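You operate a simulated robot arm through the tools that you are given. There is no shell and no other tool. Be economical: measure what you need, move in short steps, check, and stop when the job is done.

The job below is to be done with a simulated robot arm. You get a single attempt, and the scene is never put back.

JOB
Put the stub one on the black plate.

Only the result counts: the job must be done as asked and must still hold three seconds after the hand-in. Knocking over, shifting, dropping, spilling or breaking anything else fails it.

ROBOT AND FRAMES
A 6-joint arm with a two-finger parallel gripper, fixed in place. Base frame: the origin is at the foot of the arm, x ahead of it, y to its left, z up; the work surface is at about z = 0. Readings come in mm, degrees, newtons and seconds.
With the tool pointing down near the work surface it reaches from about 160 to 420 mm from the base axis. Its first joint turns from -66.0 to 66.0 degrees. Payload 1.57 kg.
The TCP is the grasp point between the finger pads, 30 mm short of the fingertips. In the tool frame z runs along the fingers and y along their closing line. The gripper opens to 80 mm. The fingers are 17 mm wide and 12 mm thick; the gripper's body (40 by 82 mm) begins 80 mm behind the TCP.
Orientation is that of the tool frame in the base frame, as a unit quaternion [x, y, z, w]. With the fingers straight down and closing along the base's y, the tool's x points along the base's -x, its y along +y and its z along -z.

CONTROLS
- The arm moves only by the tool drive_tool. Its argument "commands" is a list of rows, each a list of 7 numbers: the shift along the base's x, y, z in units of 50 mm (1.0 is 50 mm), then the turn, a rotation vector about the base's x, y, z in units of 5 degrees (1.0 is 5 degrees), then the opening, from 0 (shut) to 1 (fully open). In form: [[x, y, z, ax, ay, az, hand], ...]. A call has 1 to 20 rows; each row shifts and turns the commanded pose from where the row before left it. A call with a number of a shift or a turn outside -1 to 1 is refused whole. Each row takes 0.2 s and may step no farther than 50 mm and 8.6 degrees from the row before; otherwise, or with a gripper value out of range, the whole call is refused. Where a pose cannot be reached the arm comes as near as it can. A force on the tool above 40 N (or 10 N above the force at the start of the call, whichever is more), or a blocked arm, ends the call early, and 0.2 s more pass. Each finger travels about 153 mm/s and halts on what it meets, pressing with about 42 N; the grip force reading is that of the motor and also rises with nothing between the fingers. The clock runs only during rows and for 0.2 s after the last one: add rows that do not move to give the fingers time. It gives the time, the measured TCP pose, the force on the tool (base axes), the opening and the grip force at its end, in the units of the frame above (readings bear some noise).
- Cameras (640 x 400 px; columns grow to the right, rows downward): "scene" is fixed at [69.5, -352.9, 410.6]; the picture's right is [0.42, -0.91, 0.00], its down [-0.70, -0.32, -0.64] and it looks along [0.58, 0.27, -0.77] (base axes); focal length 343 px, centre (320, 200). "wrist" rides on the gripper at [-32, 0, -78] in the tool frame; the picture's right is [0.00, -1.00, 0.00], its down [0.97, 0.00, -0.24] and it looks along [0.24, 0.00, 0.97] (tool axes); focal length 218 px, centre (320, 200).
- get_image(camera): a new picture of that camera. The clock stands still meanwhile.
- locate(camera, pixels): there is no depth. For up to 12 entries [column, row, z] of the newest picture of that camera ("zoom" is the newest enlarged one), the place [x, y] in the base frame at which the ray of that pixel passes the height z, good to about 3 mm, but the place of the scene camera against the robot may be out by one fixed shift of up to 25 mm in any direction. The clock stands still meanwhile.
- enlarge(camera, box): a new picture of the part [left, top, right, bottom] of that camera's present view, enlarged. The clock stands still meanwhile.
- sign_off(): hands the job in; it is judged then, once.

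Work in short steps. Measure before you move; look again where a grasp or a placing could have gone wrong, and mend it. You have 60 turns and 30 pictures in all, those below and enlarged ones among them. Open the gripper and draw the arm clear of the work before you hand the job in, unless the task says otherwise; then end with one line.

The tools are called after "Request:" by a JSON object that holds its "op" and its "data". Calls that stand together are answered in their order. drive_tool: Moves the arm, as the interface text tells. Its arguments: {"type":"object","properties":{"commands":{"type":"array"}},"required":["commands"]} The other tools are called the same way: get_image (camera) takes a picture; locate (camera, pixels) gives the place at which the rays of pixels pass given heights; enlarge (camera, box) takes an enlarged picture of a part of a camera's view; sign_off () hands the job in.

At the start:

```text
time_s: 0.0
position: [191.2, -240.6, 187.5]
orientation: [0.001, 1.0, 0.0, 0.0]
wrist_force: [0.0, 0.4, -0.7]
finger_gap: 80.0
grasp_force: 0.1
```

scene: 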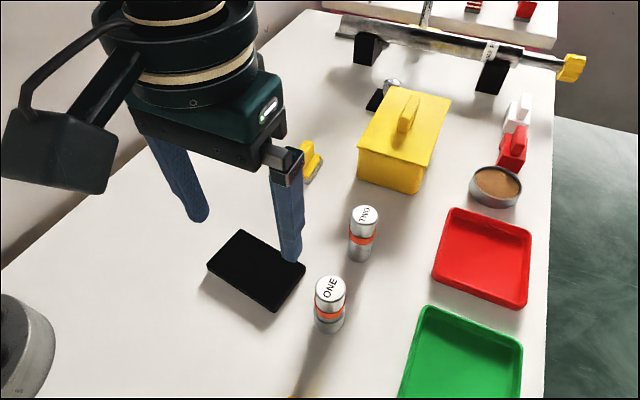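
wrist: 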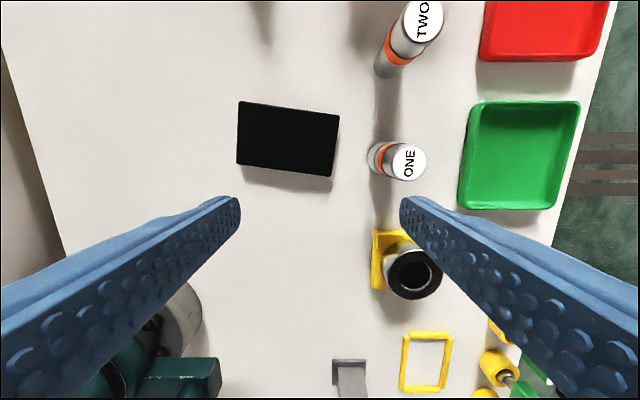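

The wrist picture shows stub ONE (top at 409,162, foot about 378,157) and the black plate (corners 238,102 / 340,114 / 332,176 / 237,163). I measure them.

Request:
{"op": "locate", "data": {"camera": "wrist", "pixels": [[409, 162, 60], [409, 162, 50], [409, 162, 70], [378, 157, 0], [368, 157, 0], [238, 102, 10], [340, 114, 10], [332, 176, 10], [237, 163, 10], [400, 270, 60], [422, 20, 60], [380, 70, 0]]}}

Request:
{"op": "locate", "data": {"camera": "scene", "pixels": [[330, 290, 60], [330, 290, 50], [330, 290, 40], [329, 323, 0], [329, 333, 0], [242, 230, 10], [305, 265, 10], [275, 310, 10], [207, 266, 10]]}}

Request:
{"op": "enlarge", "data": {"camera": "wrist", "box": [220, 60, 460, 210]}}

Request:
{"op": "enlarge", "data": {"camera": "scene", "box": [190, 200, 430, 350]}}

```text
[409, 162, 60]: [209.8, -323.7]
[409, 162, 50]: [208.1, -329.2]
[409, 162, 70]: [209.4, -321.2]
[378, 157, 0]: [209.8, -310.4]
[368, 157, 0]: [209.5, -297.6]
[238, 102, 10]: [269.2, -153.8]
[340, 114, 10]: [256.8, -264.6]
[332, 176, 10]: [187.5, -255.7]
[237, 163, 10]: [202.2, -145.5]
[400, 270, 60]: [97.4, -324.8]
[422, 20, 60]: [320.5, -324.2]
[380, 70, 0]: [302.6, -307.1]
```

```text
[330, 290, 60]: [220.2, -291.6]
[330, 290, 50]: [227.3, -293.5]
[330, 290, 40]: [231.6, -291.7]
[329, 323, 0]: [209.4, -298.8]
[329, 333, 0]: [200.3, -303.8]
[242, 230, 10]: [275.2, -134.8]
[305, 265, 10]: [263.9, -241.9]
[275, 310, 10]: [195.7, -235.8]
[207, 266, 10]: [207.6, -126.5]
```

```text
2.67 times, centred on (340, 135) of wrist
```

zoom: 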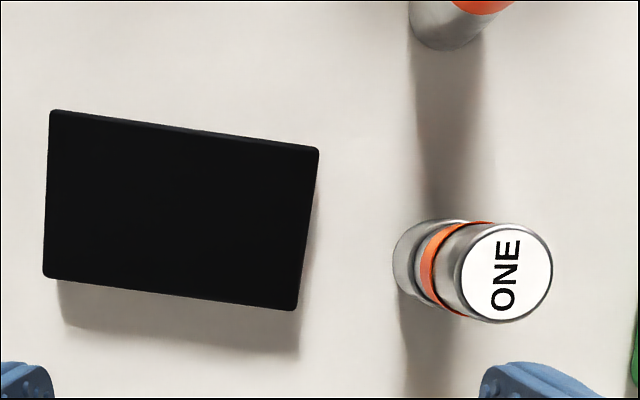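

```text
2.67 times, centred on (310, 275) of scene
```

zoom: 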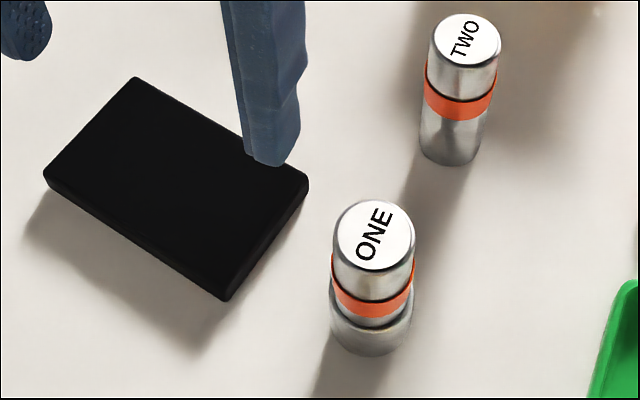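

The stub stands near (208, -315), about 65–90 mm tall, 28 mm across. I move above it at the present height and look again, narrowing the hand a little.

Request:
{"op": "drive_tool", "data": {"commands": [[0.168, -0.744, 0, 0, 0, 0, 0.8], [0.168, -0.744, 0, 0, 0, 0, 0.8], [0, 0, 0, 0, 0, 0, 0.8], [0, 0, 0, 0, 0, 0, 0.8]]}}

Request:
{"op": "get_image", "data": {"camera": "wrist"}}

Request:
{"op": "get_image", "data": {"camera": "scene"}}

```text
time_s: 1.0
position: [206.9, -316.1, 184.5]
orientation: [0.001, 1.0, 0.0, 0.0]
wrist_force: [-0.2, 0.0, 0.3]
finger_gap: 64.2
grasp_force: 0.0
out of reach, approached as far as the arm can: row 2
```

```text
25 pictures are left
```

wrist: 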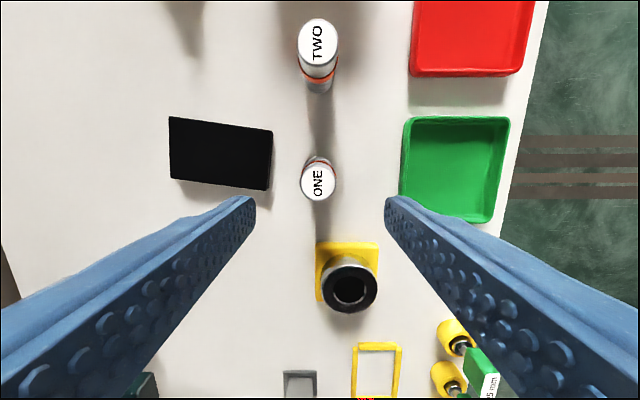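

```text
24 pictures are left
```

scene: 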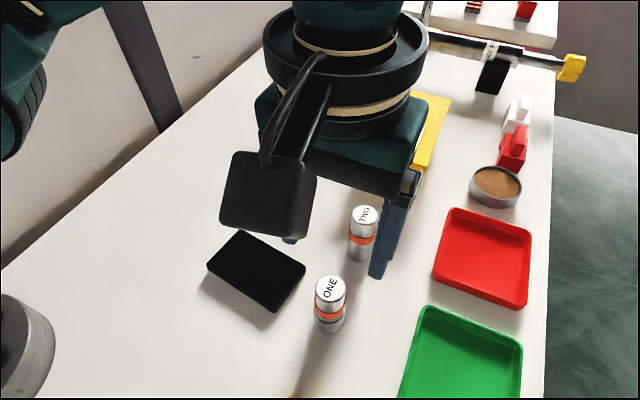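

The stub is now almost straight below the camera: top at (317,183), far edge of the foot at about (318,156). I measure it and the plate from here.

Request:
{"op": "locate", "data": {"camera": "wrist", "pixels": [[317, 183, 60], [317, 183, 75], [317, 183, 90], [318, 156, 0], [318, 203, 75], [300, 183, 75], [335, 183, 75], [170, 117, 10], [273, 130, 10], [268, 190, 10], [171, 178, 10], [404, 160, 15]]}}

Request:
{"op": "enlarge", "data": {"camera": "wrist", "box": [240, 130, 400, 230]}}

```text
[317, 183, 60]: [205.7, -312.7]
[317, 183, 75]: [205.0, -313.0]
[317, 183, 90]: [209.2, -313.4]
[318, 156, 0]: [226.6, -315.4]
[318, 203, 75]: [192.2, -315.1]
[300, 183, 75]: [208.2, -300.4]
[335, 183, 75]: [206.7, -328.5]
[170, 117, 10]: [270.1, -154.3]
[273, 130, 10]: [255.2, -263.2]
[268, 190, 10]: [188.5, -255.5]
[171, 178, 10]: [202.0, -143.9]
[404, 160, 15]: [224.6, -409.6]
```

```text
4.00 times, centred on (320, 180) of wrist
```

zoom: 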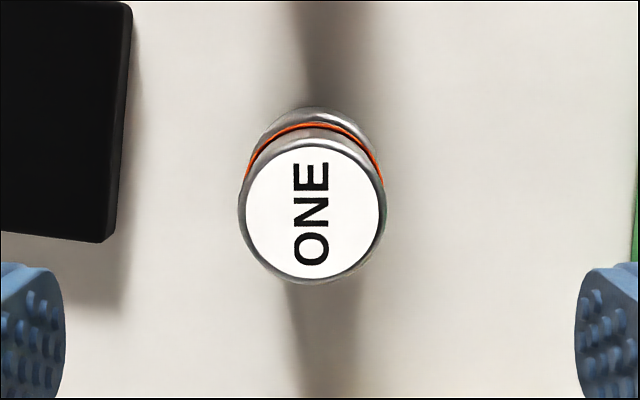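

Stub axis is about (206.5, -314), 28 mm across, and the plate edge near it lies at y ≈ -258, so the 64 mm opening clears it. I go down to z = 45 with the hand open.

Request:
{"op": "drive_tool", "data": {"commands": [[0, 0.02, -0.5, 0, 0, 0, 0.8], [0, 0, -0.5, 0, 0, 0, 0.8], [0, 0, -0.5, 0, 0, 0, 0.8], [0, 0, -0.5, 0, 0, 0, 0.8], [-0.02, 0, -0.45, 0, 0, 0, 0.8], [0, 0, -0.4, 0, 0, 0, 0.8], [0, 0, 0, 0, 0, 0, 0.8]]}}

Request:
{"op": "get_image", "data": {"camera": "wrist"}}

Request:
{"op": "get_image", "data": {"camera": "scene"}}

```text
time_s: 2.6
position: [207.0, -314.7, 38.7]
orientation: [0.001, 1.0, 0.0, 0.0]
wrist_force: [0.9, 0.3, 0.4]
finger_gap: 63.8
grasp_force: 0.1
```

```text
22 pictures are left
```

wrist: 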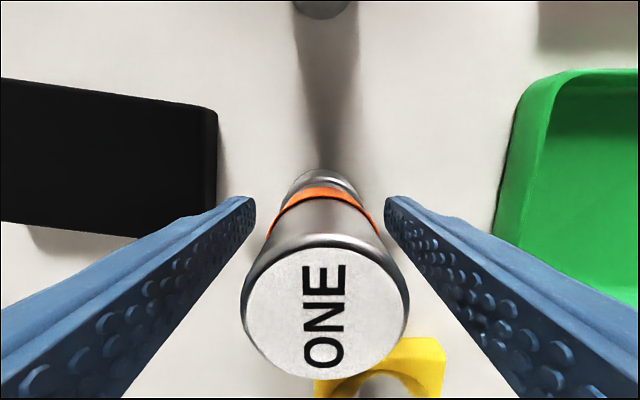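

```text
21 pictures are left
```

scene: 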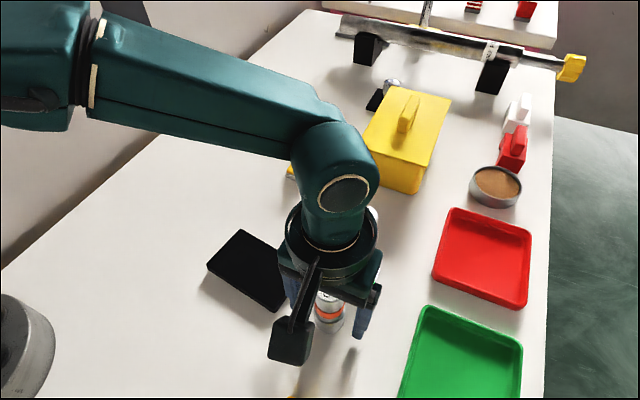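

The stub stands between the fingers, its top at about z = 80, so the TCP at 39 is mid-height. I close the hand.

Request:
{"op": "drive_tool", "data": {"commands": [[0, 0, 0, 0, 0, 0, 0.5], [0, 0, 0, 0, 0, 0, 0.2], [0, 0, 0, 0, 0, 0, 0.2], [0, 0, 0, 0, 0, 0, 0], [0, 0, 0, 0, 0, 0, 0], [0, 0, 0, 0, 0, 0, 0]]}}

```text
time_s: 4.0
position: [207.4, -314.7, 39.6]
orientation: [0.001, 1.0, -0.001, -0.001]
wrist_force: [0.4, 0.5, 1.5]
finger_gap: 34.1
grasp_force: 42.0
```

The fingers halted at 34 mm with 42 N. I lift 60 mm and look.

Request:
{"op": "drive_tool", "data": {"commands": [[0, 0, 0.2, 0, 0, 0, 0], [0, 0, 0.3, 0, 0, 0, 0], [0, 0, 0.4, 0, 0, 0, 0], [0, 0, 0.4, 0, 0, 0, 0], [0, 0, 0, 0, 0, 0, 0]]}}

Request:
{"op": "get_image", "data": {"camera": "wrist"}}

Request:
{"op": "get_image", "data": {"camera": "scene"}}

```text
time_s: 5.2
position: [206.6, -312.1, 104.9]
orientation: [0.001, 1.0, 0.0, -0.001]
wrist_force: [-0.6, 0.6, -1.7]
finger_gap: 34.3
grasp_force: 42.0
```

```text
20 pictures are left
```

wrist: 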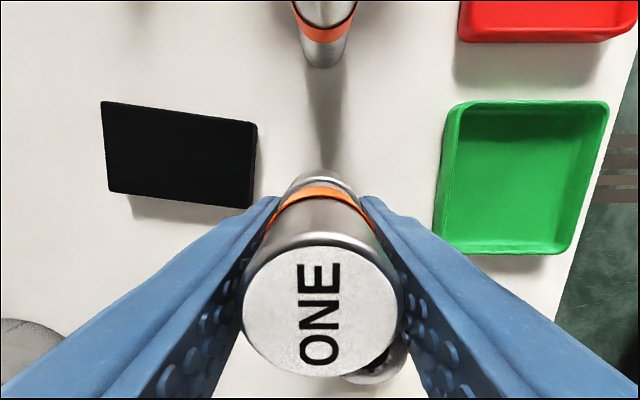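

```text
19 pictures are left
```

scene: 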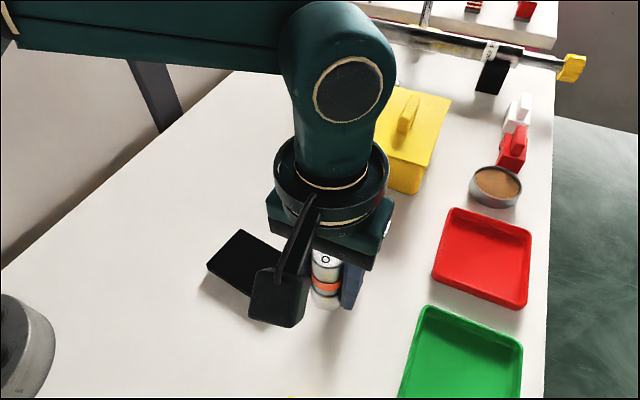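

The stub is held upright and clear. I carry it over the plate's centre, about (229, -205), at the same height.

Request:
{"op": "drive_tool", "data": {"commands": [[0.1, 0.4, 0, 0, 0, 0, 0], [0.1, 0.5, 0, 0, 0, 0, 0], [0.1, 0.5, 0, 0, 0, 0, 0], [0.1, 0.5, 0, 0, 0, 0, 0], [0.05, 0.25, 0, 0, 0, 0, 0], [0, 0, 0, 0, 0, 0, 0]]}}

Request:
{"op": "get_image", "data": {"camera": "wrist"}}

Request:
{"op": "get_image", "data": {"camera": "scene"}}

```text
time_s: 6.6
position: [228.6, -205.5, 106.1]
orientation: [0.0, 1.0, 0.0, 0.0]
wrist_force: [-0.2, 0.3, -0.6]
finger_gap: 34.6
grasp_force: 41.6
```

```text
18 pictures are left
```

wrist: 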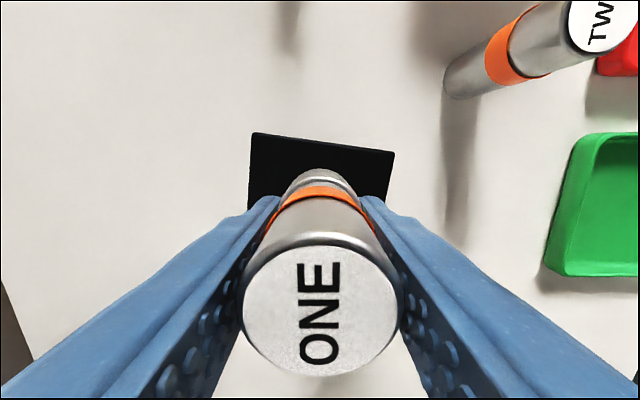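

```text
17 pictures are left
```

scene: 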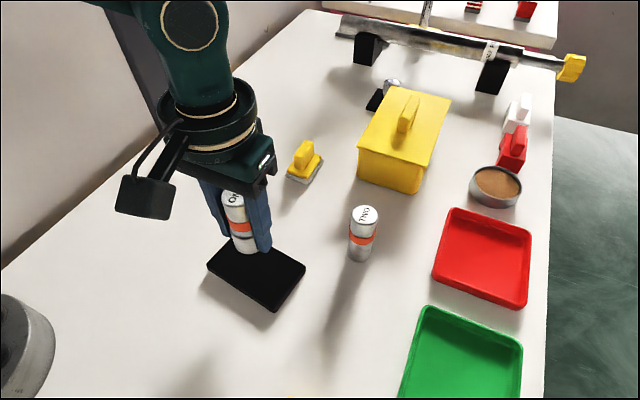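

The stub hangs over the plate (far corners now at 252,133 and 395,153). I recheck those corners at a few heights before lowering.

Request:
{"op": "locate", "data": {"camera": "wrist", "pixels": [[252, 133, 0], [395, 153, 0], [252, 133, 10], [395, 153, 10], [252, 133, 20], [395, 153, 20]]}}

Request:
{"op": "enlarge", "data": {"camera": "scene", "box": [180, 180, 340, 320]}}

```text
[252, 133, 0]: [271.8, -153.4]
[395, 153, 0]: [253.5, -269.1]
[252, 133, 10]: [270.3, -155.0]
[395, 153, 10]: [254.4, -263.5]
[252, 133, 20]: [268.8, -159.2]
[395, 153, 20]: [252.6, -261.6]
```

```text
2.86 times, centred on (260, 250) of scene
```

zoom: 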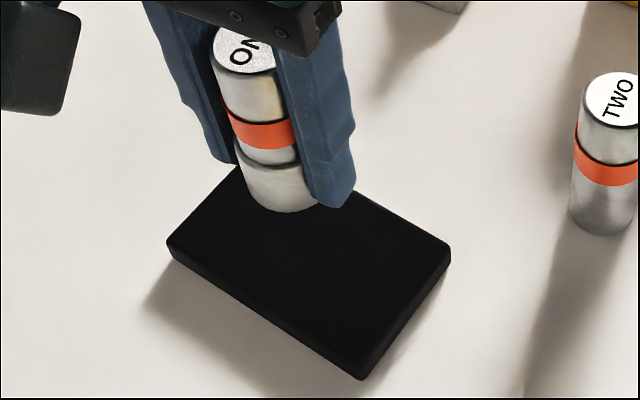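

The plate top is consistent with z ≈ 10, so contact should come near TCP z = 50. I lower to about 60 first.

Request:
{"op": "drive_tool", "data": {"commands": [[0, 0, -0.4, 0, 0, 0, 0], [0, 0, -0.3, 0, 0, 0, 0], [0, 0, -0.2, 0, 0, 0, 0], [0, 0, 0, 0, 0, 0, 0]]}}

Request:
{"op": "enlarge", "data": {"camera": "scene", "box": [180, 180, 340, 320]}}

```text
time_s: 7.6
position: [230.1, -206.7, 61.8]
orientation: [0.001, 1.0, 0.0, 0.0]
wrist_force: [0.6, 0.3, -1.5]
finger_gap: 34.1
grasp_force: 41.8
```

```text
2.86 times, centred on (260, 250) of scene
```

zoom: 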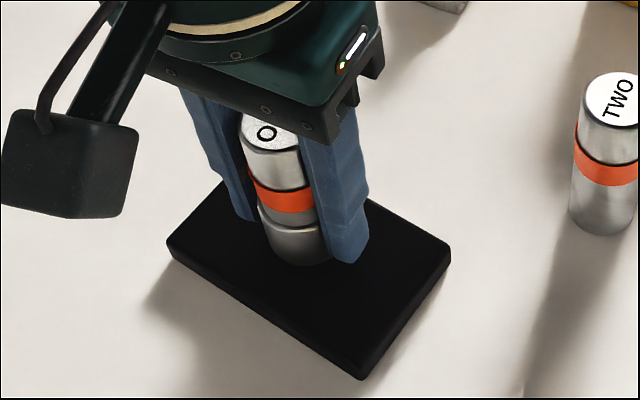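

No contact yet at 61.8. I lower 6 mm more in small steps.

Request:
{"op": "drive_tool", "data": {"commands": [[0, 0, -0.06, 0, 0, 0, 0], [0, 0, -0.06, 0, 0, 0, 0], [0, 0, 0, 0, 0, 0, 0]]}}

```text
time_s: 8.4
position: [230.8, -207.2, 55.4]
orientation: [0.001, 1.0, -0.001, 0.0]
wrist_force: [-4.3, 4.8, 19.7]
finger_gap: 34.3
grasp_force: 41.4
```

Force of 20 N upward: the stub has touched the plate. I ease back 1 mm to shed the load.

Request:
{"op": "drive_tool", "data": {"commands": [[0, 0, 0.02, 0, 0, 0, 0], [0, 0, 0, 0, 0, 0, 0]]}}

Request:
{"op": "enlarge", "data": {"camera": "scene", "box": [180, 180, 340, 320]}}

```text
time_s: 9.0
position: [228.0, -206.2, 55.5]
orientation: [0.001, 1.0, 0.001, 0.0]
wrist_force: [-0.5, -0.2, -1.3]
finger_gap: 34.5
grasp_force: 41.7
```

```text
2.86 times, centred on (260, 250) of scene
```

zoom: 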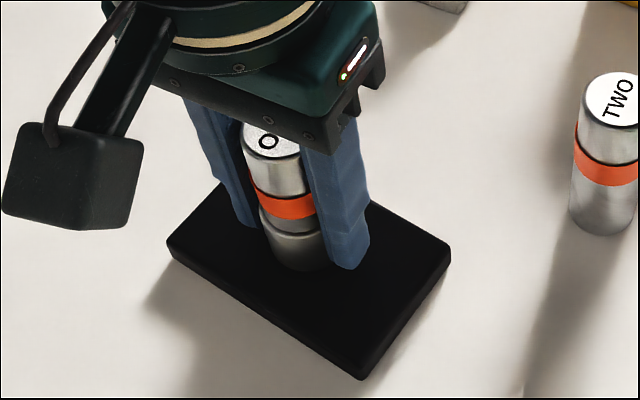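

The stub is within a millimetre of the plate. I set it down with half a millimetre and open the fingers evenly to about 66 mm.

Request:
{"op": "drive_tool", "data": {"commands": [[0, 0, -0.01, 0, 0, 0, 0], [0, 0, 0, 0, 0, 0, 0.45], [0, 0, 0, 0, 0, 0, 0.55], [0, 0, 0, 0, 0, 0, 0.7], [0, 0, 0, 0, 0, 0, 0.8], [0, 0, 0, 0, 0, 0, 0.8]]}}

Request:
{"op": "get_image", "data": {"camera": "wrist"}}

Request:
{"op": "enlarge", "data": {"camera": "scene", "box": [180, 180, 340, 320]}}

```text
time_s: 10.4
position: [229.2, -206.8, 56.8]
orientation: [0.001, 1.0, 0.0, 0.0]
wrist_force: [-0.4, 0.7, -0.5]
finger_gap: 64.2
grasp_force: 0.1
```

```text
13 pictures are left
```

wrist: 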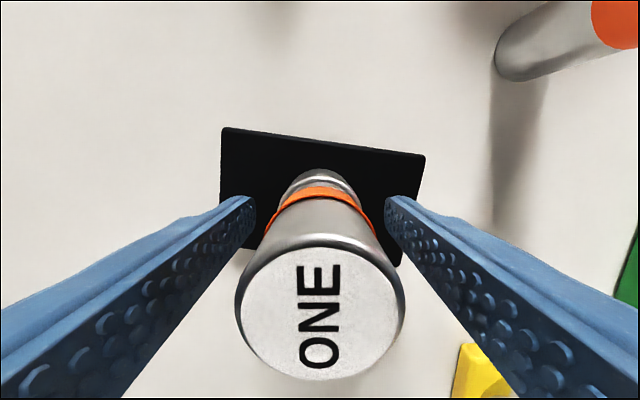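

```text
2.86 times, centred on (260, 250) of scene
```

zoom: 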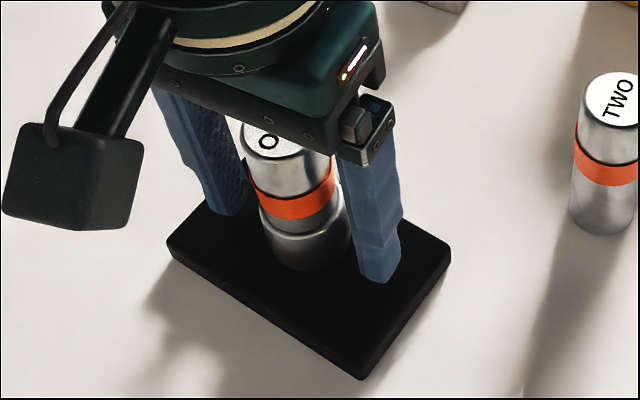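

The stub stands upright on the plate with both fingers clear of it. I draw the hand straight up, about 130 mm.

Request:
{"op": "drive_tool", "data": {"commands": [[0, 0, 0.2, 0, 0, 0, 0.8], [0, 0, 0.4, 0, 0, 0, 0.8], [0, 0, 0.5, 0, 0, 0, 0.8], [0, 0, 0.5, 0, 0, 0, 0.8], [0, 0, 0.5, 0, 0, 0, 0.8], [0, 0, 0.5, 0, 0, 0, 0.8], [0, 0, 0, 0, 0, 0, 0.8]]}}

Request:
{"op": "get_image", "data": {"camera": "wrist"}}

Request:
{"op": "get_image", "data": {"camera": "scene"}}

```text
time_s: 12.0
position: [228.7, -206.9, 183.9]
orientation: [0.001, 1.0, 0.001, 0.0]
wrist_force: [-0.3, 0.2, -0.6]
finger_gap: 64.0
grasp_force: 0.0
```

```text
11 pictures are left
```

wrist: 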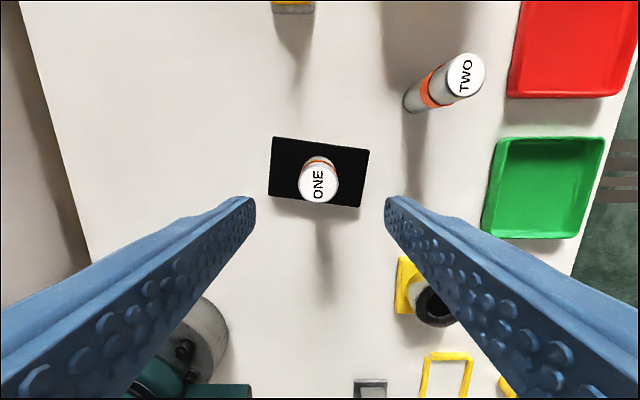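

```text
10 pictures are left
```

scene: 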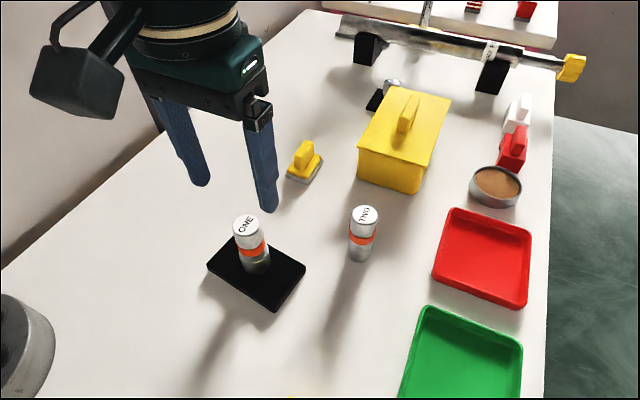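

Stub ONE stands upright near the middle of the black plate, the hand is open and clear above it, and nothing else looks moved. I hand in.

Request:
{"op": "sign_off", "data": {}}

```text
The job is handed in.
```

Stub ONE is standing upright near the middle of the black plate, the gripper is open and clear above it, and nothing else was moved as far as the pictures show.
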